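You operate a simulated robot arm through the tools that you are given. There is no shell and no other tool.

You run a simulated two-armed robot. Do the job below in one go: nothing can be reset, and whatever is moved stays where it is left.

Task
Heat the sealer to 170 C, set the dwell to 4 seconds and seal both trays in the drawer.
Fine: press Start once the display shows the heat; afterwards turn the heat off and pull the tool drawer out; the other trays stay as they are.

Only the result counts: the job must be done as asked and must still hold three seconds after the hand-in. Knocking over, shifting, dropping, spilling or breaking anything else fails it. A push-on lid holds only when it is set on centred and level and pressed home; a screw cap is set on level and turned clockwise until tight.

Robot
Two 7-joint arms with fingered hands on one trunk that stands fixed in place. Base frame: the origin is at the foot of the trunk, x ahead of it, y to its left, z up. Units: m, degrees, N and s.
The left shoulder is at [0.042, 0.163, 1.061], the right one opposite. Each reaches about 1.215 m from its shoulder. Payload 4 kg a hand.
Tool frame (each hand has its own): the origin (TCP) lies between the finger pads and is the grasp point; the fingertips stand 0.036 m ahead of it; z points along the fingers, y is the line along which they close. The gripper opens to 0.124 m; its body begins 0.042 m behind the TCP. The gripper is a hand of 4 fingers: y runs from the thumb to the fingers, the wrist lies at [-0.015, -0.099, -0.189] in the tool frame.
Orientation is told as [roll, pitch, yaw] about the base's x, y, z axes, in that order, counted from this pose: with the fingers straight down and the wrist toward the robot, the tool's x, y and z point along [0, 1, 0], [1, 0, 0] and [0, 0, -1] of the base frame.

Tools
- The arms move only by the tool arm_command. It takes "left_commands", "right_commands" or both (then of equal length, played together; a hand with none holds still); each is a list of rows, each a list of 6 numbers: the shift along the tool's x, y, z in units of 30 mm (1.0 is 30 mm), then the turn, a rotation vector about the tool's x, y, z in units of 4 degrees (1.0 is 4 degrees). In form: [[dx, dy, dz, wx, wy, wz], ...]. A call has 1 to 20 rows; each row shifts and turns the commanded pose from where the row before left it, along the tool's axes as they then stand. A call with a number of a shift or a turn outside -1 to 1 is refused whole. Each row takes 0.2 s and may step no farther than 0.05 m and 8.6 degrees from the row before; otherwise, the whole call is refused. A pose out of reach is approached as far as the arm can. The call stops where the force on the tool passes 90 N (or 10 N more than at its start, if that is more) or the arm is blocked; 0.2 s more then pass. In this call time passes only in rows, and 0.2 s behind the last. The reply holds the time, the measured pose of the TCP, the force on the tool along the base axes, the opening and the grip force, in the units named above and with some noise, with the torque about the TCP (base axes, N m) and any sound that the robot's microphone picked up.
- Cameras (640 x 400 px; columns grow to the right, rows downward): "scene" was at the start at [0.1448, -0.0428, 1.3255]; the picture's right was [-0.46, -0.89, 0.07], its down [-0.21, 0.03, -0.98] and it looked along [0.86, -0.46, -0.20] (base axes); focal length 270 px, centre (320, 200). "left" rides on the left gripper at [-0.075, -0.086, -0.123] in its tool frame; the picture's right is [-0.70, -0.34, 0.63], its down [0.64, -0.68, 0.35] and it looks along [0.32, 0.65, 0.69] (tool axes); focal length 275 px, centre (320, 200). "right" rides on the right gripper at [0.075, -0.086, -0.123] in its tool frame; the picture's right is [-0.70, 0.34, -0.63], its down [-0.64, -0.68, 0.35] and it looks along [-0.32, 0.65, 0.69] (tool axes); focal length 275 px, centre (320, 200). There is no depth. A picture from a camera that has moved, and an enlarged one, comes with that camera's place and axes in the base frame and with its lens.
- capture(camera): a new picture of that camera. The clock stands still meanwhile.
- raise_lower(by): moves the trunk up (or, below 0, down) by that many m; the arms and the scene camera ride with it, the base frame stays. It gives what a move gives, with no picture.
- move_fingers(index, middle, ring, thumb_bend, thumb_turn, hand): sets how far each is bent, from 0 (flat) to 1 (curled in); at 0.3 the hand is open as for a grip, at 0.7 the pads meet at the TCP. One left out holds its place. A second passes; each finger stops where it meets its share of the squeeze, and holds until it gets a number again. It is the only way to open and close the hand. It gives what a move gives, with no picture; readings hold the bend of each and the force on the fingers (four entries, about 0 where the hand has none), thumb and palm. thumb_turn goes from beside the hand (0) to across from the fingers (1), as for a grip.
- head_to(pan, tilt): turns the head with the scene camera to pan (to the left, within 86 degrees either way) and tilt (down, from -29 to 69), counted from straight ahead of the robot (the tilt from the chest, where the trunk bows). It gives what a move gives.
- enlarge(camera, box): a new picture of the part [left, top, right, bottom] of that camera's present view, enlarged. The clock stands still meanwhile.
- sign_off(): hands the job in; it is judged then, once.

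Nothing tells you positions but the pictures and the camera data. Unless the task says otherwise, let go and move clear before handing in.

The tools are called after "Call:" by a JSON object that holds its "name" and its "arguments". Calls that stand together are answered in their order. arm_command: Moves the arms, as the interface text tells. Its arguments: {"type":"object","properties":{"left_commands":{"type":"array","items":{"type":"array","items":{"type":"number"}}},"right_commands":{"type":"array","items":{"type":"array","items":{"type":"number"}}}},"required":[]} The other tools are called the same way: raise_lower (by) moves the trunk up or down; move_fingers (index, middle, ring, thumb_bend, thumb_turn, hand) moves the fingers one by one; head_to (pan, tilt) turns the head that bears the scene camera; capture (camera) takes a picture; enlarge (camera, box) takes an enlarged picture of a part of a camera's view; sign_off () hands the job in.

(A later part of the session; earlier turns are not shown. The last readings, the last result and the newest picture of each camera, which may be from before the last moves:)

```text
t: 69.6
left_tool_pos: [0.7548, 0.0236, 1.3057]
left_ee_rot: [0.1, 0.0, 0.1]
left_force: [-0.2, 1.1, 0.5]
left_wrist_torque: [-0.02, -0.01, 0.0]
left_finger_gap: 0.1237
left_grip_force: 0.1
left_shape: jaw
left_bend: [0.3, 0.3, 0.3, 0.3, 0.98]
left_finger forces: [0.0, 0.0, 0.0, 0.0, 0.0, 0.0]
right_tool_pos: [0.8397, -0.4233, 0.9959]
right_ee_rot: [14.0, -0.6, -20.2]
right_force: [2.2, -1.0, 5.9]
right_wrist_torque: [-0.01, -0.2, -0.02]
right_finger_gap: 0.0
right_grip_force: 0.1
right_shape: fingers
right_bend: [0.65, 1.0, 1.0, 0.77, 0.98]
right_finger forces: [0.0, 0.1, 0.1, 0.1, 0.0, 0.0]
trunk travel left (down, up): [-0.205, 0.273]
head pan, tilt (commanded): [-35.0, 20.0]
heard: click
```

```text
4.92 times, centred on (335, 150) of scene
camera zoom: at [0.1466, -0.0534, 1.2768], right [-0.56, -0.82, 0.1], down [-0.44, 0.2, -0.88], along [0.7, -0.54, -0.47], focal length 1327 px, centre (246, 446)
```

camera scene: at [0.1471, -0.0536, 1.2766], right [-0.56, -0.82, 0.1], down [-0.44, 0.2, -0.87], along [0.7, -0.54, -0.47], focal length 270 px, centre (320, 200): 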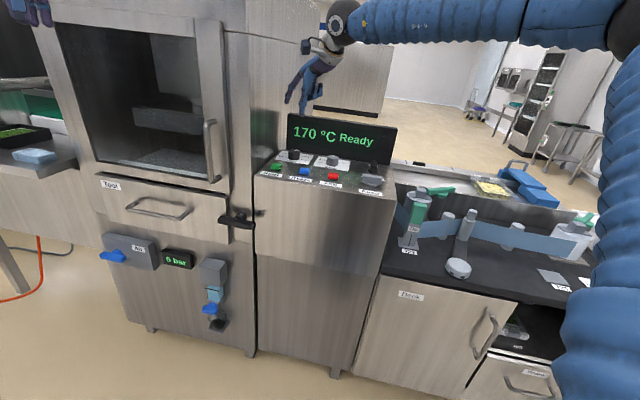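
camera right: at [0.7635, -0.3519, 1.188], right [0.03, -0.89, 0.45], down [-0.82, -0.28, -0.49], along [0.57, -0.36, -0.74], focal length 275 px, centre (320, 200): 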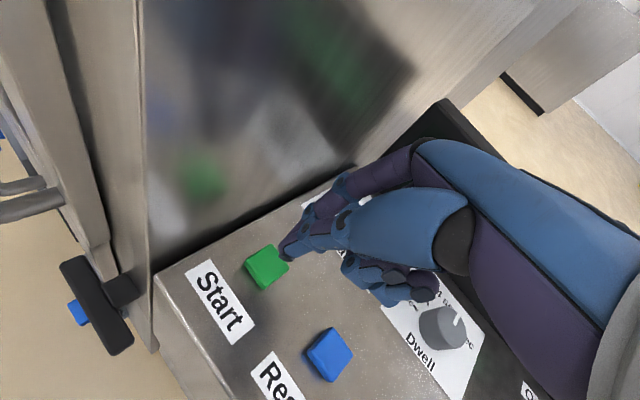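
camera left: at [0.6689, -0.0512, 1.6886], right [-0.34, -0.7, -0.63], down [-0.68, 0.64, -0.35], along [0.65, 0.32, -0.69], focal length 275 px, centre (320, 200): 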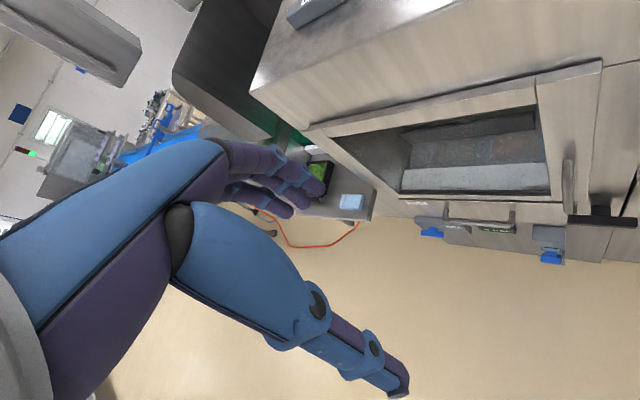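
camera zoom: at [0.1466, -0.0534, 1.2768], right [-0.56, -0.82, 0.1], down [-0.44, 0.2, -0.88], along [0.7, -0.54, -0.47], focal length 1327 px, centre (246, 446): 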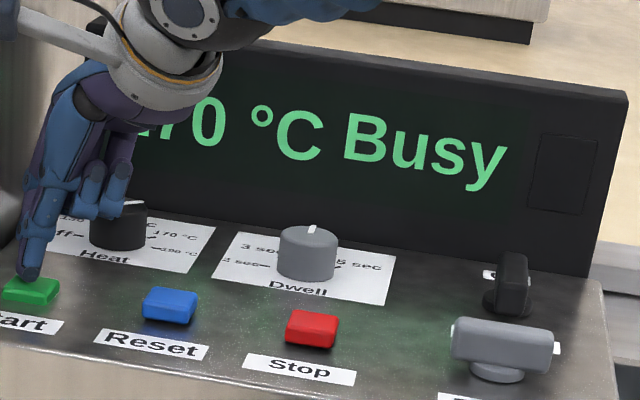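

Click heard and the display shows "Busy". I'll lift off and wait for the cycle to finish.

Call:
{"name": "arm_command", "arguments": {"right_commands": [[0.242, 0, -0.97, 0, 0, 0], [0.242, 0, -0.97, 0, 0, 0], [0.242, 0, -0.97, 0, 0, 0], [0.242, -0.5, -0.9, 0, 0, 0], [0, -0.5, 0, 0, 0, 0], [0, -0.5, 0, 0, 0, 0]]}}

Call:
{"name": "capture", "arguments": {"camera": "scene"}}

Call:
{"name": "enlarge", "arguments": {"camera": "scene", "box": [270, 100, 400, 190]}}

Call:
{"name": "enlarge", "arguments": {"camera": "left", "box": [300, 0, 640, 260]}}

```text
t: 71.0
left_tool_pos: [0.7537, 0.0245, 1.3071]
left_ee_rot: [-0.1, 0.0, 0.2]
left_force: [-0.1, 0.8, 0.7]
left_wrist_torque: [-0.02, -0.02, 0.0]
left_finger_gap: 0.1236
left_grip_force: 0.1
left_shape: jaw
left_bend: [0.3, 0.3, 0.3, 0.3, 0.98]
left_finger forces: [0.0, 0.1, 0.0, 0.0, 0.0, 0.0]
right_tool_pos: [0.7987, -0.4063, 1.1145]
right_ee_rot: [13.8, -0.5, -20.2]
right_force: [0.2, -0.1, 0.3]
right_wrist_torque: [-0.01, 0.01, 0.01]
right_finger_gap: 0.0
right_grip_force: 0.0
right_shape: fingers
right_bend: [0.65, 1.0, 1.0, 0.77, 0.98]
right_finger forces: [0.0, 0.1, 0.0, 0.1, 0.0, 0.1]
trunk travel left (down, up): [-0.205, 0.273]
head pan, tilt (commanded): [-35.0, 20.0]
```

```text
taken
camera scene: at [0.1464, -0.0534, 1.2768], right [-0.56, -0.82, 0.1], down [-0.44, 0.2, -0.88], along [0.7, -0.54, -0.47], focal length 270 px, centre (320, 200)
```

scene: 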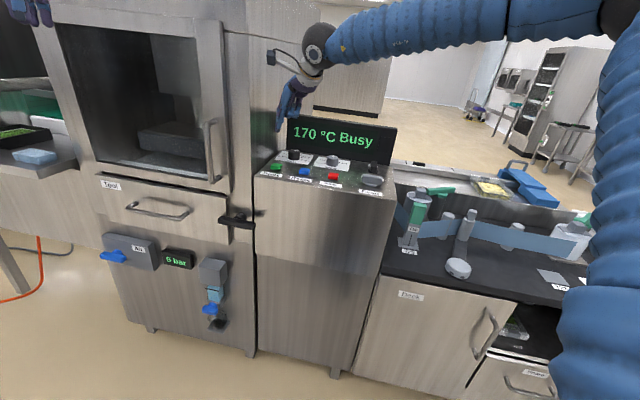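

```text
4.44 times, centred on (335, 145) of scene
camera zoom: at [0.1464, -0.0534, 1.2768], right [-0.56, -0.82, 0.1], down [-0.44, 0.2, -0.88], along [0.7, -0.54, -0.47], focal length 1198 px, centre (253, 444)
```

zoom: 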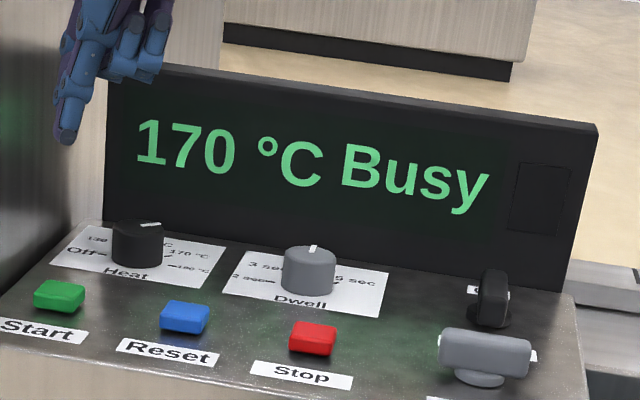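

```text
1.54 times, centred on (470, 130) of left
camera zoom: at [0.668, -0.0507, 1.4293], right [-0.34, -0.7, -0.63], down [-0.68, 0.64, -0.35], along [0.65, 0.32, -0.69], focal length 424 px, centre (89, 308)
```

zoom: 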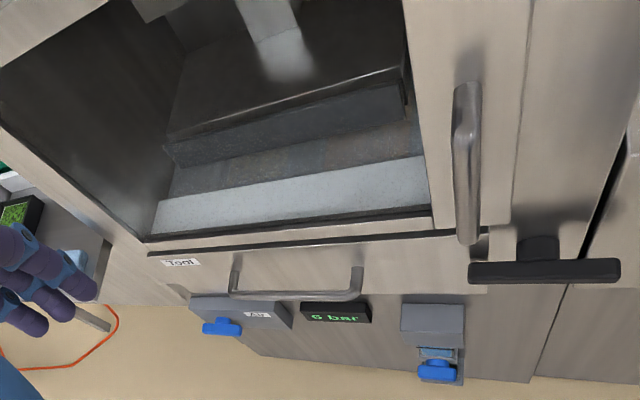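

The head is down and the cycle is running. Meanwhile I'll reopen the hand and bring it back over the Heat knob (yaw -43°) without touching it yet.

Call:
{"name": "move_fingers", "arguments": {"hand": "right", "index": 0.48, "middle": 0.48, "ring": 0.48, "thumb_bend": 0.48}}

Call:
{"name": "arm_command", "arguments": {"right_commands": [[-0.43, 0.932, -0.162, 0, 0, 0], [-0.43, 0.932, -0.162, 0, 0, 0], [-0.43, 0.932, -0.162, 0, 0, 0], [-0.43, 0.932, -0.162, 0, 0, 0], [-0.43, 0.932, -0.162, 0, 0, 0], [0, 0, 0, 0, -0.5, 0], [0, 0, 0, -0.199, 0, 0.937], [0, 0, 0, -0.199, 0, 0.937], [0, 0, 0, -0.199, 0, 0.937], [0, 0, 0, -0.199, 0, 0.937], [0, 0, 0, -0.199, 0, 0.937], [0, 0, 0, -0.199, 0, 0.937]]}}

Call:
{"name": "capture", "arguments": {"camera": "scene"}}

Call:
{"name": "capture", "arguments": {"camera": "right"}}

Call:
{"name": "enlarge", "arguments": {"camera": "left", "box": [300, 0, 640, 260]}}

```text
t: 72.0
left_tool_pos: [0.7551, 0.0239, 1.3053]
left_ee_rot: [0.0, -0.1, 0.1]
left_force: [-0.5, -0.1, 0.4]
left_wrist_torque: [0.0, 0.0, -0.01]
left_finger_gap: 0.124
left_grip_force: 0.1
left_shape: jaw
left_bend: [0.3, 0.3, 0.3, 0.3, 0.98]
left_finger forces: [0.0, 0.0, 0.1, 0.0, 0.1, 0.0]
right_tool_pos: [0.8003, -0.4057, 1.1111]
right_ee_rot: [13.8, -0.4, -20.2]
right_force: [-0.6, 0.0, 1.2]
right_wrist_torque: [-0.01, 0.02, 0.0]
right_finger_gap: 0.0681
right_grip_force: 0.1
right_shape: fingers
right_bend: [0.48, 0.48, 0.48, 0.48, 0.98]
right_finger forces: [0.0, 0.1, 0.0, 0.0, 0.0, 0.1]
trunk travel left (down, up): [-0.205, 0.273]
head pan, tilt (commanded): [-35.0, 20.0]
```

```text
t: 74.6
left_tool_pos: [0.7558, 0.0247, 1.306]
left_ee_rot: [0.0, 0.0, -0.1]
left_force: [-0.1, 0.3, -0.6]
left_wrist_torque: [-0.02, 0.02, 0.02]
left_finger_gap: 0.1238
left_grip_force: 0.0
left_shape: jaw
left_bend: [0.3, 0.3, 0.3, 0.3, 0.98]
left_finger forces: [0.1, 0.1, 0.1, 0.1, 0.0, 0.0]
right_tool_pos: [0.9056, -0.5185, 1.1229]
right_ee_rot: [11.9, -0.4, -43.3]
right_force: [-0.2, -0.6, 0.0]
right_wrist_torque: [0.02, 0.02, 0.02]
right_finger_gap: 0.0682
right_grip_force: 0.1
right_shape: fingers
right_bend: [0.48, 0.48, 0.48, 0.48, 0.98]
right_finger forces: [0.0, 0.1, 0.0, 0.0, 0.1, 0.0]
trunk travel left (down, up): [-0.205, 0.273]
head pan, tilt (commanded): [-35.0, 20.0]
```

```text
taken
camera scene: at [0.1472, -0.0532, 1.2766], right [-0.56, -0.82, 0.1], down [-0.44, 0.2, -0.87], along [0.7, -0.54, -0.47], focal length 270 px, centre (320, 200)
```

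scene: 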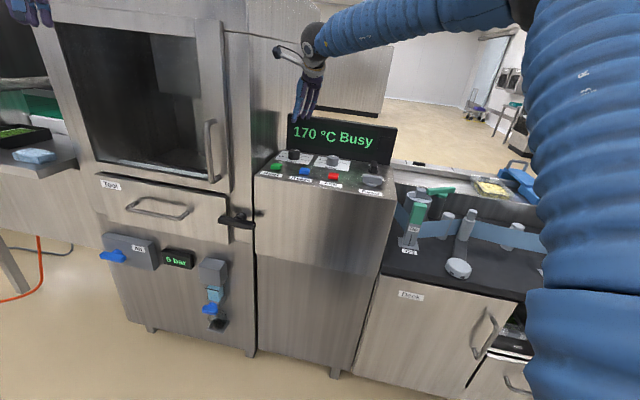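

```text
taken
camera right: at [0.8743, -0.425, 1.2573], right [-0.32, -0.82, 0.48], down [-0.88, 0.06, -0.48], along [0.36, -0.57, -0.74], focal length 275 px, centre (320, 200)
```

right: 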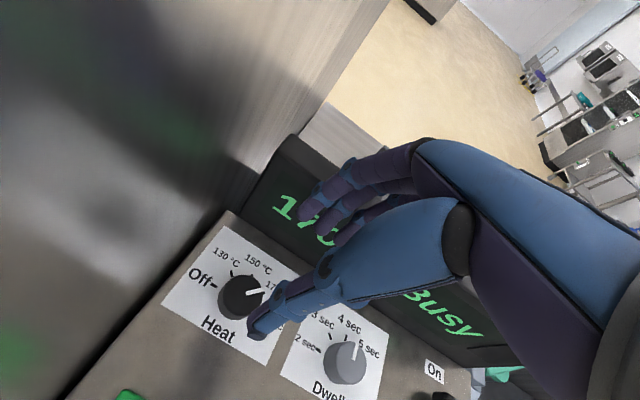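

```text
1.54 times, centred on (470, 130) of left
camera zoom: at [0.669, -0.0507, 1.4286], right [-0.34, -0.7, -0.63], down [-0.68, 0.64, -0.35], along [0.65, 0.32, -0.69], focal length 424 px, centre (89, 308)
```

zoom: 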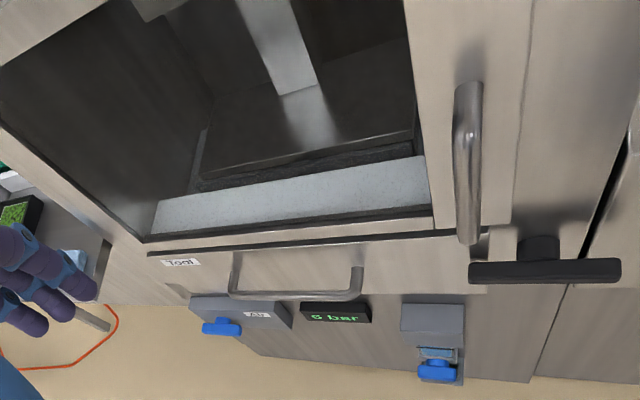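

The head is fully down, still Busy. I'll wait a few seconds.

Call:
{"name": "arm_command", "arguments": {"right_commands": [[0, 0, 0, 0, 0, 0], [0, 0, 0, 0, 0, 0], [0, 0, 0, 0, 0, 0], [0, 0, 0, 0, 0, 0], [0, 0, 0, 0, 0, 0], [0, 0, 0, 0, 0, 0], [0, 0, 0, 0, 0, 0], [0, 0, 0, 0, 0, 0], [0, 0, 0, 0, 0, 0], [0, 0, 0, 0, 0, 0], [0, 0, 0, 0, 0, 0], [0, 0, 0, 0, 0, 0], [0, 0, 0, 0, 0, 0], [0, 0, 0, 0, 0, 0], [0, 0, 0, 0, 0, 0], [0, 0, 0, 0, 0, 0], [0, 0, 0, 0, 0, 0], [0, 0, 0, 0, 0, 0], [0, 0, 0, 0, 0, 0], [0, 0, 0, 0, 0, 0]]}}

Call:
{"name": "capture", "arguments": {"camera": "scene"}}

Call:
{"name": "enlarge", "arguments": {"camera": "left", "box": [300, 0, 640, 260]}}

```text
t: 78.8
left_tool_pos: [0.7541, 0.0238, 1.3052]
left_ee_rot: [-0.1, 0.0, 0.0]
left_force: [0.7, 0.1, 0.8]
left_wrist_torque: [-0.02, 0.0, 0.0]
left_finger_gap: 0.1239
left_grip_force: 0.1
left_shape: jaw
left_bend: [0.3, 0.3, 0.3, 0.3, 0.98]
left_finger forces: [0.0, 0.0, 0.0, 0.0, 0.0, 0.0]
right_tool_pos: [0.9061, -0.5189, 1.1235]
right_ee_rot: [12.0, -0.5, -43.1]
right_force: [-0.3, 0.0, -0.8]
right_wrist_torque: [0.0, 0.0, -0.02]
right_finger_gap: 0.0681
right_grip_force: 0.0
right_shape: fingers
right_bend: [0.48, 0.48, 0.48, 0.48, 0.98]
right_finger forces: [0.1, 0.0, 0.1, 0.1, 0.0, 0.0]
trunk travel left (down, up): [-0.205, 0.273]
head pan, tilt (commanded): [-35.0, 20.0]
```

```text
taken
camera scene: at [0.1472, -0.0536, 1.2766], right [-0.56, -0.82, 0.1], down [-0.44, 0.2, -0.87], along [0.7, -0.54, -0.47], focal length 270 px, centre (320, 200)
```

scene: 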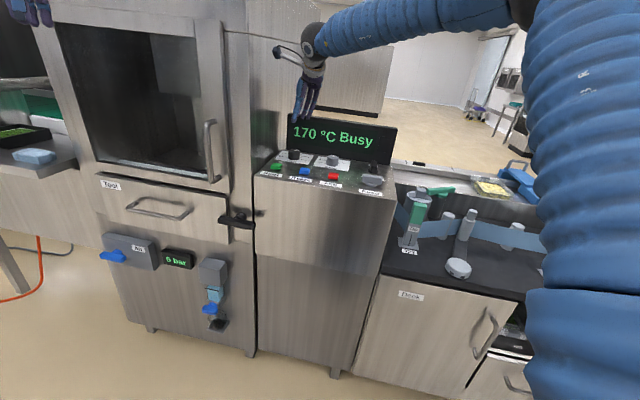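

```text
1.54 times, centred on (470, 130) of left
camera zoom: at [0.669, -0.0511, 1.4286], right [-0.34, -0.7, -0.63], down [-0.68, 0.64, -0.35], along [0.65, 0.32, -0.69], focal length 424 px, centre (89, 308)
```

zoom: 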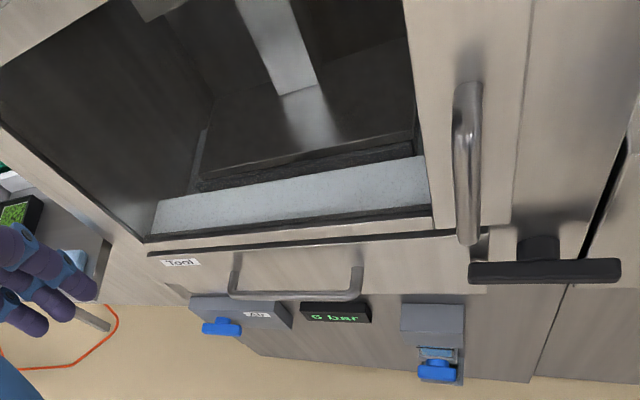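

Still Busy; waiting a bit longer.

Call:
{"name": "arm_command", "arguments": {"right_commands": [[0, 0, 0, 0, 0, 0], [0, 0, 0, 0, 0, 0], [0, 0, 0, 0, 0, 0], [0, 0, 0, 0, 0, 0], [0, 0, 0, 0, 0, 0], [0, 0, 0, 0, 0, 0], [0, 0, 0, 0, 0, 0], [0, 0, 0, 0, 0, 0], [0, 0, 0, 0, 0, 0], [0, 0, 0, 0, 0, 0], [0, 0, 0, 0, 0, 0], [0, 0, 0, 0, 0, 0], [0, 0, 0, 0, 0, 0], [0, 0, 0, 0, 0, 0], [0, 0, 0, 0, 0, 0]]}}

Call:
{"name": "enlarge", "arguments": {"camera": "scene", "box": [50, 20, 400, 260]}}

Call:
{"name": "enlarge", "arguments": {"camera": "left", "box": [300, 0, 640, 260]}}

```text
t: 82.0
left_tool_pos: [0.7545, 0.0246, 1.3062]
left_ee_rot: [0.0, 0.1, -0.1]
left_force: [-0.6, -0.6, 0.1]
left_wrist_torque: [-0.02, 0.02, 0.03]
left_finger_gap: 0.1237
left_grip_force: 0.1
left_shape: jaw
left_bend: [0.3, 0.3, 0.3, 0.3, 0.98]
left_finger forces: [0.0, 0.0, 0.0, 0.0, 0.1, 0.0]
right_tool_pos: [0.9054, -0.5203, 1.1222]
right_ee_rot: [11.9, -0.5, -43.2]
right_force: [0.0, -0.1, 0.9]
right_wrist_torque: [0.02, -0.01, 0.01]
right_finger_gap: 0.0681
right_grip_force: 0.0
right_shape: fingers
right_bend: [0.48, 0.48, 0.48, 0.48, 0.98]
right_finger forces: [0.0, 0.0, 0.0, 0.0, 0.0, 0.0]
trunk travel left (down, up): [-0.205, 0.273]
head pan, tilt (commanded): [-35.0, 20.0]
```

```text
1.67 times, centred on (225, 140) of scene
camera zoom: at [0.1472, -0.0536, 1.2766], right [-0.56, -0.82, 0.1], down [-0.44, 0.2, -0.87], along [0.7, -0.54, -0.47], focal length 449 px, centre (478, 300)
```

zoom: 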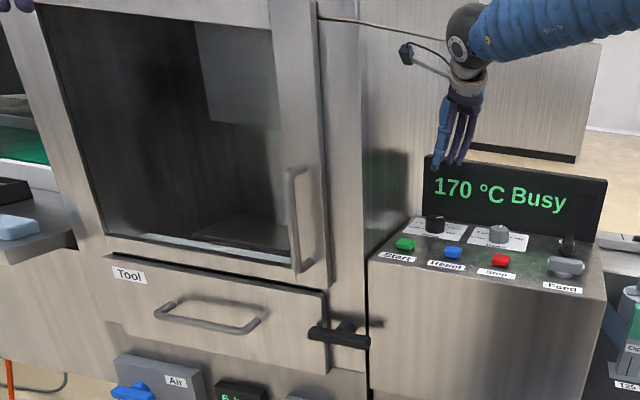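

```text
1.54 times, centred on (470, 130) of left
camera zoom: at [0.669, -0.0511, 1.4286], right [-0.34, -0.7, -0.63], down [-0.68, 0.64, -0.35], along [0.65, 0.32, -0.69], focal length 424 px, centre (89, 308)
```

zoom: 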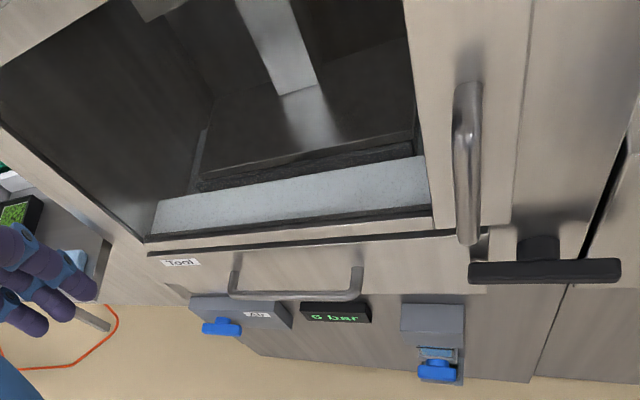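

Still Busy with the head down. I'll wait more.

Call:
{"name": "arm_command", "arguments": {"right_commands": [[0, 0, 0, 0, 0, 0], [0, 0, 0, 0, 0, 0], [0, 0, 0, 0, 0, 0], [0, 0, 0, 0, 0, 0], [0, 0, 0, 0, 0, 0], [0, 0, 0, 0, 0, 0], [0, 0, 0, 0, 0, 0], [0, 0, 0, 0, 0, 0], [0, 0, 0, 0, 0, 0], [0, 0, 0, 0, 0, 0], [0, 0, 0, 0, 0, 0], [0, 0, 0, 0, 0, 0], [0, 0, 0, 0, 0, 0], [0, 0, 0, 0, 0, 0], [0, 0, 0, 0, 0, 0], [0, 0, 0, 0, 0, 0], [0, 0, 0, 0, 0, 0], [0, 0, 0, 0, 0, 0], [0, 0, 0, 0, 0, 0], [0, 0, 0, 0, 0, 0]]}}

Call:
{"name": "enlarge", "arguments": {"camera": "scene", "box": [50, 20, 400, 260]}}

Call:
{"name": "enlarge", "arguments": {"camera": "left", "box": [300, 0, 640, 260]}}

```text
t: 86.2
left_tool_pos: [0.755, 0.0234, 1.3048]
left_ee_rot: [0.0, -0.1, 0.0]
left_force: [0.1, -0.6, 0.4]
left_wrist_torque: [-0.01, 0.01, 0.0]
left_finger_gap: 0.1235
left_grip_force: 0.0
left_shape: jaw
left_bend: [0.3, 0.3, 0.3, 0.3, 0.98]
left_finger forces: [0.0, 0.0, 0.1, 0.1, 0.0, 0.1]
right_tool_pos: [0.9066, -0.5194, 1.1208]
right_ee_rot: [12.1, -0.4, -43.2]
right_force: [-0.1, 0.3, 0.7]
right_wrist_torque: [-0.01, 0.0, 0.01]
right_finger_gap: 0.0681
right_grip_force: 0.1
right_shape: fingers
right_bend: [0.48, 0.48, 0.48, 0.48, 0.98]
right_finger forces: [0.1, 0.0, 0.0, 0.1, 0.1, 0.0]
trunk travel left (down, up): [-0.205, 0.273]
head pan, tilt (commanded): [-35.0, 20.0]
```

```text
1.67 times, centred on (225, 140) of scene
camera zoom: at [0.1472, -0.0536, 1.2766], right [-0.56, -0.82, 0.1], down [-0.44, 0.2, -0.87], along [0.7, -0.54, -0.47], focal length 449 px, centre (478, 300)
```

zoom: 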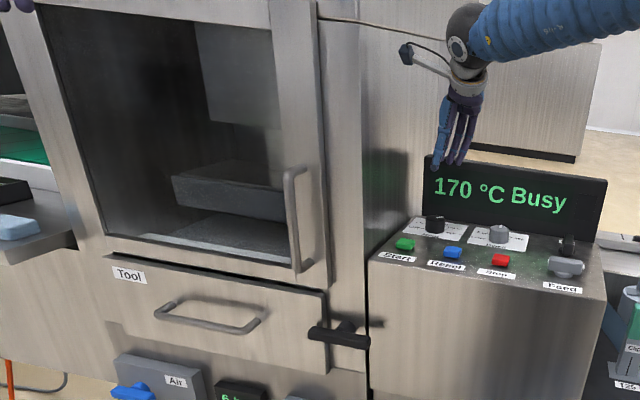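

```text
1.54 times, centred on (470, 130) of left
camera zoom: at [0.669, -0.0511, 1.4286], right [-0.34, -0.7, -0.63], down [-0.68, 0.64, -0.35], along [0.65, 0.32, -0.69], focal length 424 px, centre (89, 308)
```

zoom: 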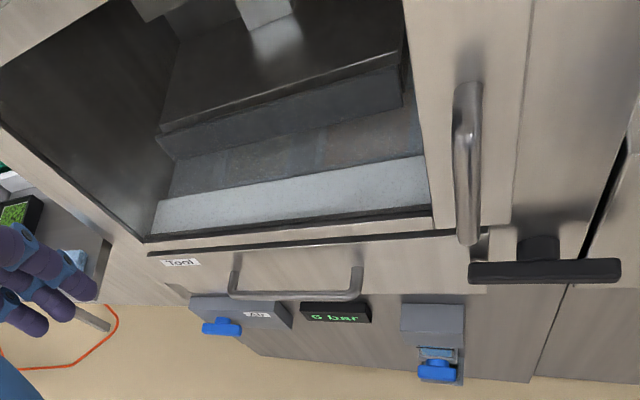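

The head is rising now. A few more seconds to Ready.

Call:
{"name": "arm_command", "arguments": {"right_commands": [[0, 0, 0, 0, 0, 0], [0, 0, 0, 0, 0, 0], [0, 0, 0, 0, 0, 0], [0, 0, 0, 0, 0, 0], [0, 0, 0, 0, 0, 0], [0, 0, 0, 0, 0, 0], [0, 0, 0, 0, 0, 0], [0, 0, 0, 0, 0, 0], [0, 0, 0, 0, 0, 0], [0, 0, 0, 0, 0, 0], [0, 0, 0, 0, 0, 0], [0, 0, 0, 0, 0, 0], [0, 0, 0, 0, 0, 0], [0, 0, 0, 0, 0, 0], [0, 0, 0, 0, 0, 0]]}}

Call:
{"name": "enlarge", "arguments": {"camera": "scene", "box": [50, 20, 400, 260]}}

Call:
{"name": "enlarge", "arguments": {"camera": "left", "box": [300, 0, 640, 260]}}

```text
t: 89.4
left_tool_pos: [0.7542, 0.0245, 1.3058]
left_ee_rot: [0.0, 0.0, 0.0]
left_force: [-1.3, 0.1, -0.5]
left_wrist_torque: [0.01, -0.01, 0.0]
left_finger_gap: 0.1237
left_grip_force: 0.1
left_shape: jaw
left_bend: [0.3, 0.3, 0.3, 0.3, 0.98]
left_finger forces: [0.0, 0.0, 0.0, 0.0, 0.1, 0.1]
right_tool_pos: [0.9053, -0.52, 1.1226]
right_ee_rot: [12.1, -0.6, -43.2]
right_force: [0.1, -0.2, -0.1]
right_wrist_torque: [0.0, -0.01, -0.02]
right_finger_gap: 0.0681
right_grip_force: 0.0
right_shape: fingers
right_bend: [0.48, 0.48, 0.48, 0.48, 0.98]
right_finger forces: [0.1, 0.0, 0.0, 0.0, 0.0, 0.0]
trunk travel left (down, up): [-0.205, 0.273]
head pan, tilt (commanded): [-35.0, 20.0]
```

```text
1.67 times, centred on (225, 140) of scene
camera zoom: at [0.1472, -0.0536, 1.2766], right [-0.56, -0.82, 0.1], down [-0.44, 0.2, -0.87], along [0.7, -0.54, -0.47], focal length 449 px, centre (478, 300)
```

zoom: 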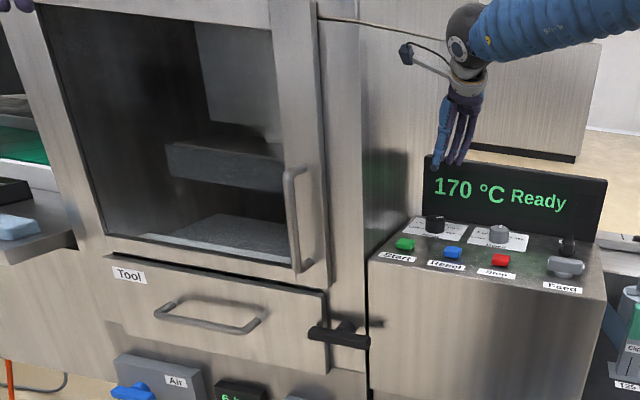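

```text
1.54 times, centred on (470, 130) of left
camera zoom: at [0.669, -0.0511, 1.4286], right [-0.34, -0.7, -0.63], down [-0.68, 0.64, -0.35], along [0.65, 0.32, -0.69], focal length 424 px, centre (89, 308)
```

zoom: 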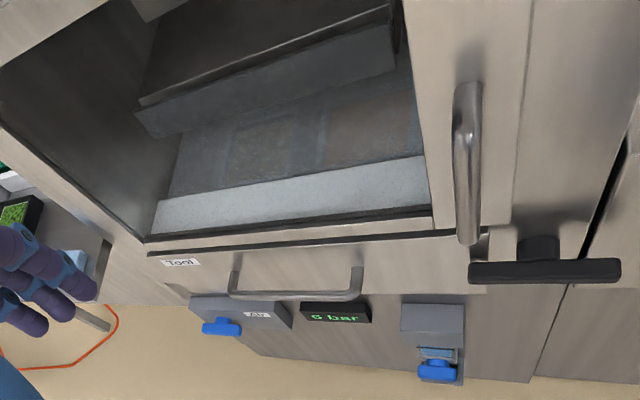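

Cycle finished: "170 °C Ready", head back up. Now I turn Heat back to Off: descend, grip at yaw -43°, rotate counter-clockwise.

Call:
{"name": "arm_command", "arguments": {"right_commands": [[-0.206, 0, 0.97, 0, 0, 0], [-0.206, 0, 0.97, 0, 0, 0], [-0.206, 0, 0.97, 0, 0, 0], [-0.206, 0, 0.97, 0, 0, 0]]}}

Call:
{"name": "enlarge", "arguments": {"camera": "right", "box": [170, 160, 490, 380]}}

Call:
{"name": "move_fingers", "arguments": {"hand": "right", "index": 0.74, "middle": 0.74, "ring": 0.7, "thumb_bend": 0.67}}

```text
t: 90.4
left_tool_pos: [0.7564, 0.0247, 1.3041]
left_ee_rot: [0.0, 0.1, 0.0]
left_force: [0.7, 0.1, 0.2]
left_wrist_torque: [0.03, 0.0, 0.01]
left_finger_gap: 0.1238
left_grip_force: 0.2
left_shape: jaw
left_bend: [0.3, 0.3, 0.3, 0.3, 0.98]
left_finger forces: [0.0, 0.0, 0.0, 0.0, 0.0, 0.0]
right_tool_pos: [0.9039, -0.5221, 1.0004]
right_ee_rot: [11.9, -0.5, -43.4]
right_force: [-0.2, -0.1, -0.8]
right_wrist_torque: [0.0, 0.0, 0.01]
right_finger_gap: 0.0681
right_grip_force: 0.1
right_shape: fingers
right_bend: [0.48, 0.48, 0.48, 0.48, 0.98]
right_finger forces: [0.1, 0.0, 0.0, 0.0, 0.0, 0.0]
trunk travel left (down, up): [-0.205, 0.273]
head pan, tilt (commanded): [-35.0, 20.0]
```

```text
1.82 times, centred on (330, 270) of right
camera zoom: at [0.8729, -0.4279, 1.1359], right [-0.31, -0.82, 0.48], down [-0.88, 0.06, -0.48], along [0.36, -0.57, -0.74], focal length 500 px, centre (302, 73)
```

zoom: 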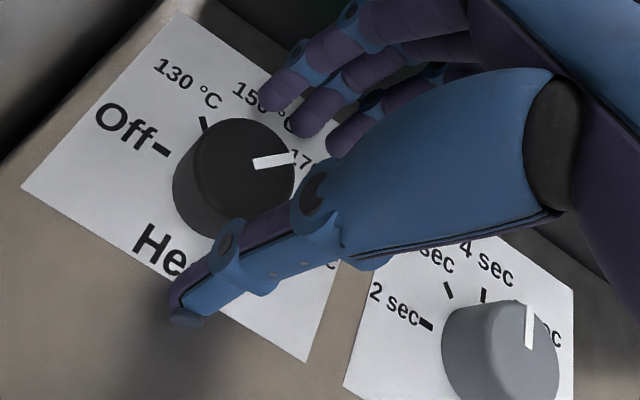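

```text
t: 91.4
left_tool_pos: [0.7561, 0.0227, 1.3041]
left_ee_rot: [-0.1, 0.0, 0.0]
left_force: [-0.2, 0.2, -0.5]
left_wrist_torque: [0.04, 0.01, 0.0]
left_finger_gap: 0.1239
left_grip_force: 0.1
left_shape: jaw
left_bend: [0.3, 0.3, 0.3, 0.3, 0.98]
left_finger forces: [0.1, 0.1, 0.1, 0.0, 0.0, 0.0]
right_tool_pos: [0.904, -0.5231, 1.0014]
right_ee_rot: [12.0, -0.5, -43.2]
right_force: [4.4, -12.3, 3.7]
right_wrist_torque: [-0.44, -0.16, -0.17]
right_finger_gap: 0.0359
right_grip_force: 17.7
right_shape: fingers
right_bend: [0.59, 0.63, 0.7, 0.62, 0.97]
right_finger forces: [11.8, 12.8, 0.1, 0.0, 11.9, 0.0]
trunk travel left (down, up): [-0.205, 0.273]
head pan, tilt (commanded): [-35.0, 20.0]
```

The hand is ~5 mm off to the right; I'll reopen, correct, and regrip.

Call:
{"name": "move_fingers", "arguments": {"hand": "right", "index": 0.48, "middle": 0.48, "ring": 0.48, "thumb_bend": 0.48}}

Call:
{"name": "arm_command", "arguments": {"right_commands": [[0.19, 0, 0.04, 0, 0, 0], [0, 0, 0, 0, 0, 0]]}}

Call:
{"name": "move_fingers", "arguments": {"hand": "right", "index": 0.74, "middle": 0.74, "ring": 0.7, "thumb_bend": 0.67}}

```text
t: 92.4
left_tool_pos: [0.7544, 0.0237, 1.3053]
left_ee_rot: [0.0, 0.0, 0.1]
left_force: [-0.2, 0.1, 0.2]
left_wrist_torque: [0.01, 0.0, -0.02]
left_finger_gap: 0.1238
left_grip_force: 0.1
left_shape: jaw
left_bend: [0.3, 0.3, 0.3, 0.3, 0.98]
left_finger forces: [0.1, 0.0, 0.0, 0.0, 0.0, 0.0]
right_tool_pos: [0.9042, -0.521, 1.0013]
right_ee_rot: [12.0, -0.4, -43.2]
right_force: [0.4, -0.6, -0.3]
right_wrist_torque: [-0.02, 0.0, 0.0]
right_finger_gap: 0.0684
right_grip_force: 0.1
right_shape: fingers
right_bend: [0.48, 0.48, 0.48, 0.48, 0.97]
right_finger forces: [0.0, 0.1, 0.1, 0.0, 0.1, 0.0]
trunk travel left (down, up): [-0.205, 0.273]
head pan, tilt (commanded): [-35.0, 20.0]
```

```text
t: 93.0
left_tool_pos: [0.7547, 0.0239, 1.3059]
left_ee_rot: [0.0, 0.0, -0.1]
left_force: [-0.2, -0.6, -0.3]
left_wrist_torque: [-0.02, 0.01, 0.01]
left_finger_gap: 0.1237
left_grip_force: 0.1
left_shape: jaw
left_bend: [0.3, 0.3, 0.3, 0.3, 0.98]
left_finger forces: [0.1, 0.0, 0.0, 0.1, 0.0, 0.0]
right_tool_pos: [0.9084, -0.5178, 1.0022]
right_ee_rot: [12.0, -0.5, -43.2]
right_force: [-0.2, 0.0, 0.1]
right_wrist_torque: [0.04, 0.0, -0.01]
right_finger_gap: 0.0679
right_grip_force: 0.0
right_shape: fingers
right_bend: [0.48, 0.48, 0.48, 0.48, 0.97]
right_finger forces: [0.1, 0.0, 0.0, 0.0, 0.0, 0.2]
trunk travel left (down, up): [-0.205, 0.273]
head pan, tilt (commanded): [-35.0, 20.0]
```

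```text
t: 94.0
left_tool_pos: [0.7551, 0.0233, 1.305]
left_ee_rot: [0.0, 0.1, 0.0]
left_force: [0.4, 0.0, -1.0]
left_wrist_torque: [-0.01, -0.03, 0.02]
left_finger_gap: 0.1236
left_grip_force: 0.1
left_shape: jaw
left_bend: [0.3, 0.3, 0.3, 0.3, 0.98]
left_finger forces: [0.0, 0.0, 0.0, 0.0, 0.0, 0.0]
right_tool_pos: [0.9086, -0.5175, 1.0012]
right_ee_rot: [12.0, -0.5, -43.2]
right_force: [8.6, -8.2, 4.5]
right_wrist_torque: [-0.35, -0.29, -0.06]
right_finger_gap: 0.0349
right_grip_force: 17.0
right_shape: fingers
right_bend: [0.6, 0.61, 0.7, 0.62, 0.97]
right_finger forces: [11.6, 11.8, 0.0, 0.1, 11.2, 0.1]
trunk travel left (down, up): [-0.205, 0.273]
head pan, tilt (commanded): [-35.0, 20.0]
```

Well centred grip. Rotating counter-clockwise 46°, then releasing and re-indexing for the next turn.

Call:
{"name": "arm_command", "arguments": {"right_commands": [[0, 0.0145, 0, 0.208, 0, -0.978], [0, 0.0145, 0, 0.208, 0, -0.978], [0, 0.0145, 0, 0.208, 0, -0.978], [0, 0.0145, 0, 0.208, 0, -0.978], [0, 0.0145, 0, 0.208, 0, -0.978], [0, 0.0145, 0, 0.208, 0, -0.978], [0, 0.0145, 0, 0.208, 0, -0.978], [0, 0.0145, 0, 0.208, 0, -0.978], [0, 0.0145, 0, 0.208, 0, -0.978], [0, 0.0145, 0, 0.208, 0, -0.978], [0, 0.0145, 0, 0.208, 0, -0.978], [0, 0.0145, 0, 0.104, 0, -0.489]]}}

Call:
{"name": "move_fingers", "arguments": {"hand": "right", "index": 0.48, "middle": 0.48, "ring": 0.48, "thumb_bend": 0.48}}

Call:
{"name": "arm_command", "arguments": {"right_commands": [[0, -0.0145, 0, -0.208, 0, 0.978], [0, -0.0145, 0, -0.208, 0, 0.978], [0, -0.0145, 0, -0.208, 0, 0.978], [0, -0.0145, 0, -0.208, 0, 0.978], [0, -0.0145, 0, -0.208, 0, 0.978], [0, -0.0145, 0, -0.208, 0, 0.978], [0, -0.0145, 0, -0.208, 0, 0.978], [0, -0.0145, 0, -0.208, 0, 0.978], [0, -0.0145, 0, -0.208, 0, 0.978], [0, -0.0145, 0, -0.208, 0, 0.978], [0, -0.0145, 0, -0.208, 0, 0.978], [0, -0.0145, 0, -0.104, 0, 0.489]]}}

Call:
{"name": "enlarge", "arguments": {"camera": "right", "box": [170, 160, 490, 380]}}

Call:
{"name": "enlarge", "arguments": {"camera": "scene", "box": [270, 100, 400, 190]}}

```text
t: 96.6
left_tool_pos: [0.7558, 0.0236, 1.3043]
left_ee_rot: [0.0, 0.0, 0.0]
left_force: [0.4, 1.2, 0.6]
left_wrist_torque: [-0.03, 0.0, 0.0]
left_finger_gap: 0.1238
left_grip_force: 0.1
left_shape: jaw
left_bend: [0.3, 0.3, 0.3, 0.3, 0.98]
left_finger forces: [0.0, 0.0, 0.1, 0.1, 0.0, 0.0]
right_tool_pos: [0.9138, -0.5193, 1.0027]
right_ee_rot: [11.7, -0.5, 2.8]
right_force: [6.8, -11.6, 1.0]
right_wrist_torque: [-0.36, -0.24, -0.11]
right_finger_gap: 0.0339
right_grip_force: 17.5
right_shape: fingers
right_bend: [0.6, 0.61, 0.7, 0.62, 0.98]
right_finger forces: [7.8, 12.9, 0.0, 0.0, 13.9, 0.0]
trunk travel left (down, up): [-0.205, 0.273]
head pan, tilt (commanded): [-35.0, 20.0]
```

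```text
t: 97.6
left_tool_pos: [0.755, 0.0236, 1.3051]
left_ee_rot: [-0.1, -0.1, 0.0]
left_force: [0.6, 0.0, -0.6]
left_wrist_torque: [0.03, -0.03, 0.0]
left_finger_gap: 0.1238
left_grip_force: 0.1
left_shape: jaw
left_bend: [0.3, 0.3, 0.3, 0.3, 0.98]
left_finger forces: [0.0, 0.0, 0.0, 0.0, 0.0, 0.1]
right_tool_pos: [0.9155, -0.5164, 1.002]
right_ee_rot: [11.7, -0.3, 2.7]
right_force: [-0.2, -0.9, 0.6]
right_wrist_torque: [-0.01, 0.01, -0.03]
right_finger_gap: 0.0681
right_grip_force: 0.0
right_shape: fingers
right_bend: [0.48, 0.48, 0.48, 0.48, 0.98]
right_finger forces: [0.0, 0.0, 0.1, 0.1, 0.0, 0.0]
trunk travel left (down, up): [-0.205, 0.273]
head pan, tilt (commanded): [-35.0, 20.0]
```

```text
t: 100.2
left_tool_pos: [0.7546, 0.0228, 1.3064]
left_ee_rot: [-0.1, 0.0, 0.1]
left_force: [0.1, -0.2, 0.2]
left_wrist_torque: [0.02, 0.0, 0.03]
left_finger_gap: 0.1237
left_grip_force: 0.0
left_shape: jaw
left_bend: [0.3, 0.3, 0.3, 0.3, 0.98]
left_finger forces: [0.0, 0.0, 0.1, 0.0, 0.1, 0.0]
right_tool_pos: [0.9106, -0.5161, 1.0024]
right_ee_rot: [12.0, -0.5, -43.4]
right_force: [0.6, -0.2, -0.3]
right_wrist_torque: [0.0, 0.01, 0.01]
right_finger_gap: 0.0682
right_grip_force: 0.1
right_shape: fingers
right_bend: [0.48, 0.48, 0.48, 0.48, 0.98]
right_finger forces: [0.0, 0.0, 0.1, 0.0, 0.0, 0.0]
trunk travel left (down, up): [-0.205, 0.273]
head pan, tilt (commanded): [-35.0, 20.0]
```

```text
1.82 times, centred on (330, 270) of right
camera zoom: at [0.879, -0.4219, 1.1372], right [-0.32, -0.82, 0.48], down [-0.88, 0.06, -0.48], along [0.36, -0.57, -0.74], focal length 500 px, centre (302, 73)
```

zoom: 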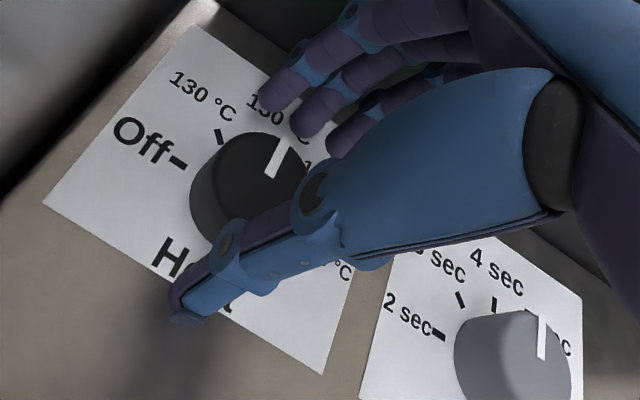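

```text
4.44 times, centred on (335, 145) of scene
camera zoom: at [0.1471, -0.0535, 1.2766], right [-0.56, -0.82, 0.1], down [-0.44, 0.2, -0.87], along [0.7, -0.54, -0.47], focal length 1198 px, centre (253, 444)
```

zoom: 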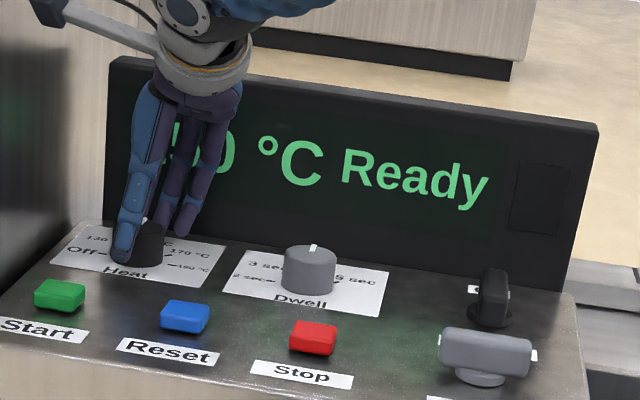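

Back at 150. Repeating the cycle toward 130.

Call:
{"name": "move_fingers", "arguments": {"hand": "right", "index": 0.74, "middle": 0.74, "ring": 0.7, "thumb_bend": 0.67}}

Call:
{"name": "arm_command", "arguments": {"right_commands": [[0, 0.0145, 0, 0.208, 0, -0.978], [0, 0.0145, 0, 0.208, 0, -0.978], [0, 0.0145, 0, 0.208, 0, -0.978], [0, 0.0145, 0, 0.208, 0, -0.978], [0, 0.0145, 0, 0.208, 0, -0.978], [0, 0.0145, 0, 0.208, 0, -0.978], [0, 0.0145, 0, 0.208, 0, -0.978], [0, 0.0145, 0, 0.208, 0, -0.978], [0, 0.0145, 0, 0.208, 0, -0.978], [0, 0.0145, 0, 0.208, 0, -0.978], [0, 0.0145, 0, 0.208, 0, -0.978], [0, 0.0145, 0, 0.104, 0, -0.489]]}}

Call:
{"name": "move_fingers", "arguments": {"hand": "right", "index": 0.48, "middle": 0.48, "ring": 0.48, "thumb_bend": 0.48}}

Call:
{"name": "arm_command", "arguments": {"right_commands": [[0, -0.0145, 0, -0.208, 0, 0.978], [0, -0.0145, 0, -0.208, 0, 0.978], [0, -0.0145, 0, -0.208, 0, 0.978], [0, -0.0145, 0, -0.208, 0, 0.978], [0, -0.0145, 0, -0.208, 0, 0.978], [0, -0.0145, 0, -0.208, 0, 0.978], [0, -0.0145, 0, -0.208, 0, 0.978], [0, -0.0145, 0, -0.208, 0, 0.978], [0, -0.0145, 0, -0.208, 0, 0.978], [0, -0.0145, 0, -0.208, 0, 0.978], [0, -0.0145, 0, -0.208, 0, 0.978], [0, -0.0145, 0, -0.104, 0, 0.489]]}}

Call:
{"name": "enlarge", "arguments": {"camera": "right", "box": [170, 160, 490, 380]}}

```text
t: 101.2
left_tool_pos: [0.7541, 0.0235, 1.3046]
left_ee_rot: [-0.1, 0.0, 0.0]
left_force: [-1.0, -0.6, -0.7]
left_wrist_torque: [0.0, 0.0, 0.0]
left_finger_gap: 0.1238
left_grip_force: 0.1
left_shape: jaw
left_bend: [0.3, 0.3, 0.3, 0.3, 0.98]
left_finger forces: [0.1, 0.0, 0.0, 0.0, 0.1, 0.0]
right_tool_pos: [0.9105, -0.5165, 1.0012]
right_ee_rot: [12.0, -0.5, -43.3]
right_force: [6.8, -7.2, 3.2]
right_wrist_torque: [-0.29, -0.26, -0.04]
right_finger_gap: 0.0335
right_grip_force: 17.2
right_shape: fingers
right_bend: [0.61, 0.61, 0.7, 0.62, 0.97]
right_finger forces: [11.1, 11.7, 0.0, 0.0, 12.2, 0.0]
trunk travel left (down, up): [-0.205, 0.273]
head pan, tilt (commanded): [-35.0, 20.0]
```

```text
t: 103.8
left_tool_pos: [0.7552, 0.0231, 1.3051]
left_ee_rot: [0.0, 0.1, 0.0]
left_force: [-0.1, 1.2, 0.0]
left_wrist_torque: [-0.02, -0.01, -0.03]
left_finger_gap: 0.1238
left_grip_force: 0.1
left_shape: jaw
left_bend: [0.3, 0.3, 0.3, 0.3, 0.98]
left_finger forces: [0.0, 0.0, 0.1, 0.1, 0.0, 0.0]
right_tool_pos: [0.9146, -0.5177, 1.0021]
right_ee_rot: [11.7, -0.4, 2.8]
right_force: [15.2, -6.4, 3.4]
right_wrist_torque: [-0.18, -0.5, -0.18]
right_finger_gap: 0.033
right_grip_force: 18.1
right_shape: fingers
right_bend: [0.61, 0.6, 0.7, 0.63, 0.97]
right_finger forces: [11.2, 14.0, 0.1, 0.1, 10.7, 0.0]
trunk travel left (down, up): [-0.205, 0.273]
head pan, tilt (commanded): [-35.0, 20.0]
```

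```text
t: 104.8
left_tool_pos: [0.7539, 0.0249, 1.305]
left_ee_rot: [0.0, 0.1, 0.0]
left_force: [-0.4, 0.4, -0.4]
left_wrist_torque: [0.01, 0.01, -0.03]
left_finger_gap: 0.1236
left_grip_force: 0.0
left_shape: jaw
left_bend: [0.3, 0.3, 0.3, 0.3, 0.98]
left_finger forces: [0.1, 0.0, 0.1, 0.0, 0.0, 0.1]
right_tool_pos: [0.9137, -0.5191, 1.0013]
right_ee_rot: [11.7, -0.3, 2.8]
right_force: [0.0, -0.7, -0.2]
right_wrist_torque: [0.03, -0.02, 0.01]
right_finger_gap: 0.068
right_grip_force: 0.0
right_shape: fingers
right_bend: [0.48, 0.48, 0.48, 0.48, 0.97]
right_finger forces: [0.1, 0.0, 0.0, 0.0, 0.1, 0.1]
trunk travel left (down, up): [-0.205, 0.273]
head pan, tilt (commanded): [-35.0, 20.0]
```

```text
t: 107.4
left_tool_pos: [0.7545, 0.0242, 1.3052]
left_ee_rot: [0.0, 0.0, 0.0]
left_force: [0.5, 0.4, -0.1]
left_wrist_torque: [0.02, -0.02, 0.01]
left_finger_gap: 0.124
left_grip_force: 0.1
left_shape: jaw
left_bend: [0.3, 0.3, 0.3, 0.3, 0.98]
left_finger forces: [0.0, 0.0, 0.0, 0.0, 0.0, 0.1]
right_tool_pos: [0.9108, -0.5166, 1.0016]
right_ee_rot: [11.9, -0.5, -43.4]
right_force: [-0.4, 0.2, 0.2]
right_wrist_torque: [0.0, 0.03, 0.01]
right_finger_gap: 0.0684
right_grip_force: 0.0
right_shape: fingers
right_bend: [0.48, 0.48, 0.48, 0.48, 0.97]
right_finger forces: [0.0, 0.1, 0.0, 0.1, 0.0, 0.0]
trunk travel left (down, up): [-0.205, 0.273]
head pan, tilt (commanded): [-35.0, 20.0]
```

```text
1.82 times, centred on (330, 270) of right
camera zoom: at [0.8794, -0.4216, 1.138], right [-0.32, -0.82, 0.48], down [-0.88, 0.06, -0.48], along [0.36, -0.57, -0.74], focal length 500 px, centre (302, 73)
```

zoom: 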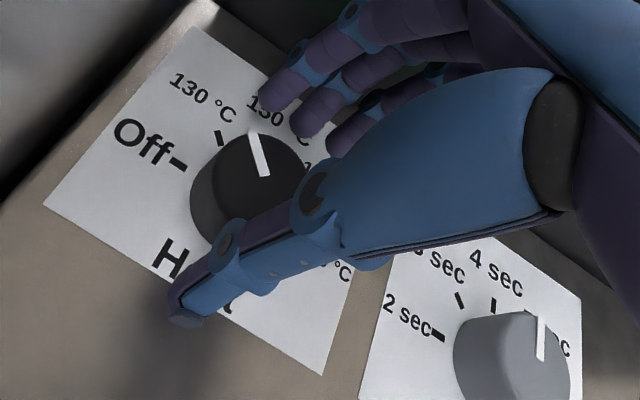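

Now at 130. One more cycle to reach Off, then I lift up and check.

Call:
{"name": "move_fingers", "arguments": {"hand": "right", "index": 0.74, "middle": 0.74, "ring": 0.7, "thumb_bend": 0.67}}

Call:
{"name": "arm_command", "arguments": {"right_commands": [[0, 0.0145, 0, 0.208, 0, -0.978], [0, 0.0145, 0, 0.208, 0, -0.978], [0, 0.0145, 0, 0.208, 0, -0.978], [0, 0.0145, 0, 0.208, 0, -0.978], [0, 0.0145, 0, 0.208, 0, -0.978], [0, 0.0145, 0, 0.208, 0, -0.978], [0, 0.0145, 0, 0.208, 0, -0.978], [0, 0.0145, 0, 0.208, 0, -0.978], [0, 0.0145, 0, 0.208, 0, -0.978], [0, 0.0145, 0, 0.208, 0, -0.978], [0, 0.0145, 0, 0.208, 0, -0.978], [0, 0.0145, 0, 0.104, 0, -0.489]]}}

Call:
{"name": "move_fingers", "arguments": {"hand": "right", "index": 0.48, "middle": 0.48, "ring": 0.48, "thumb_bend": 0.48}}

Call:
{"name": "arm_command", "arguments": {"right_commands": [[0.206, 0, -0.97, 0, 0, 0], [0.206, 0, -0.97, 0, 0, 0], [0.206, 0, -0.97, 0, 0, 0], [0.206, 0, -0.97, 0, 0, 0]]}}

Call:
{"name": "capture", "arguments": {"camera": "right"}}

Call:
{"name": "enlarge", "arguments": {"camera": "scene", "box": [270, 100, 400, 190]}}

Call:
{"name": "enlarge", "arguments": {"camera": "scene", "box": [275, 140, 325, 175]}}

```text
t: 108.4
left_tool_pos: [0.7551, 0.0236, 1.3056]
left_ee_rot: [0.0, 0.0, 0.0]
left_force: [0.2, -0.2, 0.1]
left_wrist_torque: [0.0, 0.02, 0.0]
left_finger_gap: 0.1236
left_grip_force: 0.0
left_shape: jaw
left_bend: [0.3, 0.3, 0.3, 0.3, 0.98]
left_finger forces: [0.1, 0.0, 0.1, 0.0, 0.0, 0.1]
right_tool_pos: [0.9097, -0.5165, 1.0024]
right_ee_rot: [12.0, -0.5, -43.2]
right_force: [9.6, -7.2, 2.5]
right_wrist_torque: [-0.28, -0.32, -0.07]
right_finger_gap: 0.0328
right_grip_force: 17.3
right_shape: fingers
right_bend: [0.61, 0.61, 0.7, 0.62, 0.97]
right_finger forces: [10.7, 12.0, 0.1, 0.0, 11.2, 0.1]
trunk travel left (down, up): [-0.205, 0.273]
head pan, tilt (commanded): [-35.0, 20.0]
```

```text
t: 111.0
left_tool_pos: [0.7557, 0.0241, 1.3052]
left_ee_rot: [0.0, 0.1, 0.1]
left_force: [0.4, -0.2, 0.1]
left_wrist_torque: [0.01, -0.02, 0.02]
left_finger_gap: 0.1237
left_grip_force: 0.0
left_shape: jaw
left_bend: [0.3, 0.3, 0.3, 0.3, 0.98]
left_finger forces: [0.0, 0.0, 0.0, 0.0, 0.0, 0.0]
right_tool_pos: [0.9139, -0.5172, 1.0025]
right_ee_rot: [11.8, -0.4, 2.8]
right_force: [18.6, -9.4, 12.6]
right_wrist_torque: [-0.2, -0.67, -0.27]
right_finger_gap: 0.0319
right_grip_force: 19.5
right_shape: fingers
right_bend: [0.6, 0.59, 0.7, 0.63, 0.97]
right_finger forces: [11.0, 16.2, 0.2, 0.1, 10.5, 0.1]
trunk travel left (down, up): [-0.205, 0.273]
head pan, tilt (commanded): [-35.0, 20.0]
```

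```text
t: 112.0
left_tool_pos: [0.7557, 0.0234, 1.3059]
left_ee_rot: [-0.1, 0.0, 0.1]
left_force: [0.0, -0.1, -0.1]
left_wrist_torque: [-0.03, 0.0, -0.01]
left_finger_gap: 0.1237
left_grip_force: 0.1
left_shape: jaw
left_bend: [0.3, 0.3, 0.3, 0.3, 0.98]
left_finger forces: [0.0, 0.0, 0.1, 0.0, 0.0, 0.0]
right_tool_pos: [0.9136, -0.5167, 1.0012]
right_ee_rot: [11.7, -0.3, 2.8]
right_force: [-0.5, 0.3, 0.5]
right_wrist_torque: [-0.02, 0.04, 0.0]
right_finger_gap: 0.068
right_grip_force: 0.1
right_shape: fingers
right_bend: [0.48, 0.48, 0.48, 0.48, 0.97]
right_finger forces: [0.1, 0.1, 0.0, 0.0, 0.0, 0.0]
trunk travel left (down, up): [-0.205, 0.273]
head pan, tilt (commanded): [-35.0, 20.0]
```

```text
t: 113.0
left_tool_pos: [0.754, 0.0245, 1.3054]
left_ee_rot: [0.0, 0.0, 0.0]
left_force: [0.1, -0.3, -0.1]
left_wrist_torque: [-0.01, -0.02, -0.04]
left_finger_gap: 0.1238
left_grip_force: 0.0
left_shape: jaw
left_bend: [0.3, 0.3, 0.3, 0.3, 0.98]
left_finger forces: [0.0, 0.0, 0.0, 0.1, 0.0, 0.0]
right_tool_pos: [0.9101, -0.5156, 1.1209]
right_ee_rot: [11.6, -0.3, 2.7]
right_force: [0.5, 0.3, 0.0]
right_wrist_torque: [0.0, -0.01, 0.04]
right_finger_gap: 0.0683
right_grip_force: 0.1
right_shape: fingers
right_bend: [0.48, 0.48, 0.48, 0.48, 0.97]
right_finger forces: [0.0, 0.0, 0.0, 0.1, 0.1, 0.0]
trunk travel left (down, up): [-0.205, 0.273]
head pan, tilt (commanded): [-35.0, 20.0]
```

```text
taken
camera right: at [0.8214, -0.4723, 1.2554], right [0.37, -0.79, 0.48], down [-0.65, -0.59, -0.47], along [0.66, -0.14, -0.74], focal length 275 px, centre (320, 200)
```

right: 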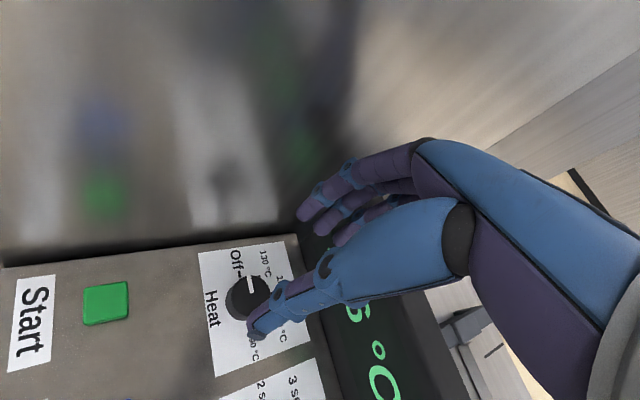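

```text
4.44 times, centred on (335, 145) of scene
camera zoom: at [0.1467, -0.0533, 1.2767], right [-0.56, -0.82, 0.1], down [-0.44, 0.2, -0.88], along [0.7, -0.54, -0.47], focal length 1198 px, centre (253, 444)
```

zoom: 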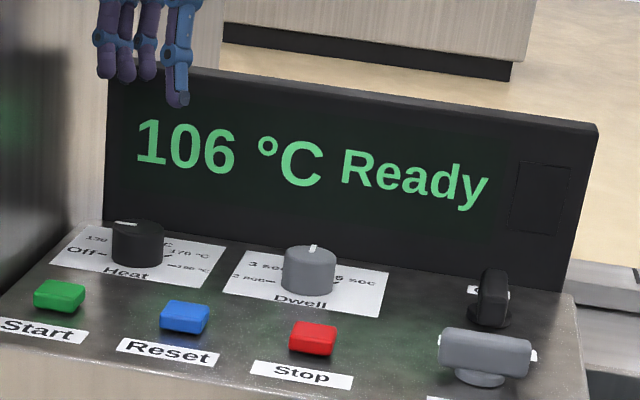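

```text
11.43 times, centred on (300, 158) of scene
camera zoom: at [0.1467, -0.0533, 1.2767], right [-0.56, -0.82, 0.1], down [-0.44, 0.2, -0.88], along [0.7, -0.54, -0.47], focal length 3080 px, centre (549, 686)
```

zoom: 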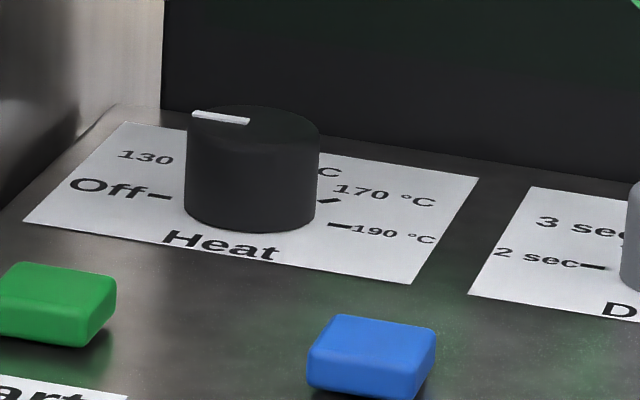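

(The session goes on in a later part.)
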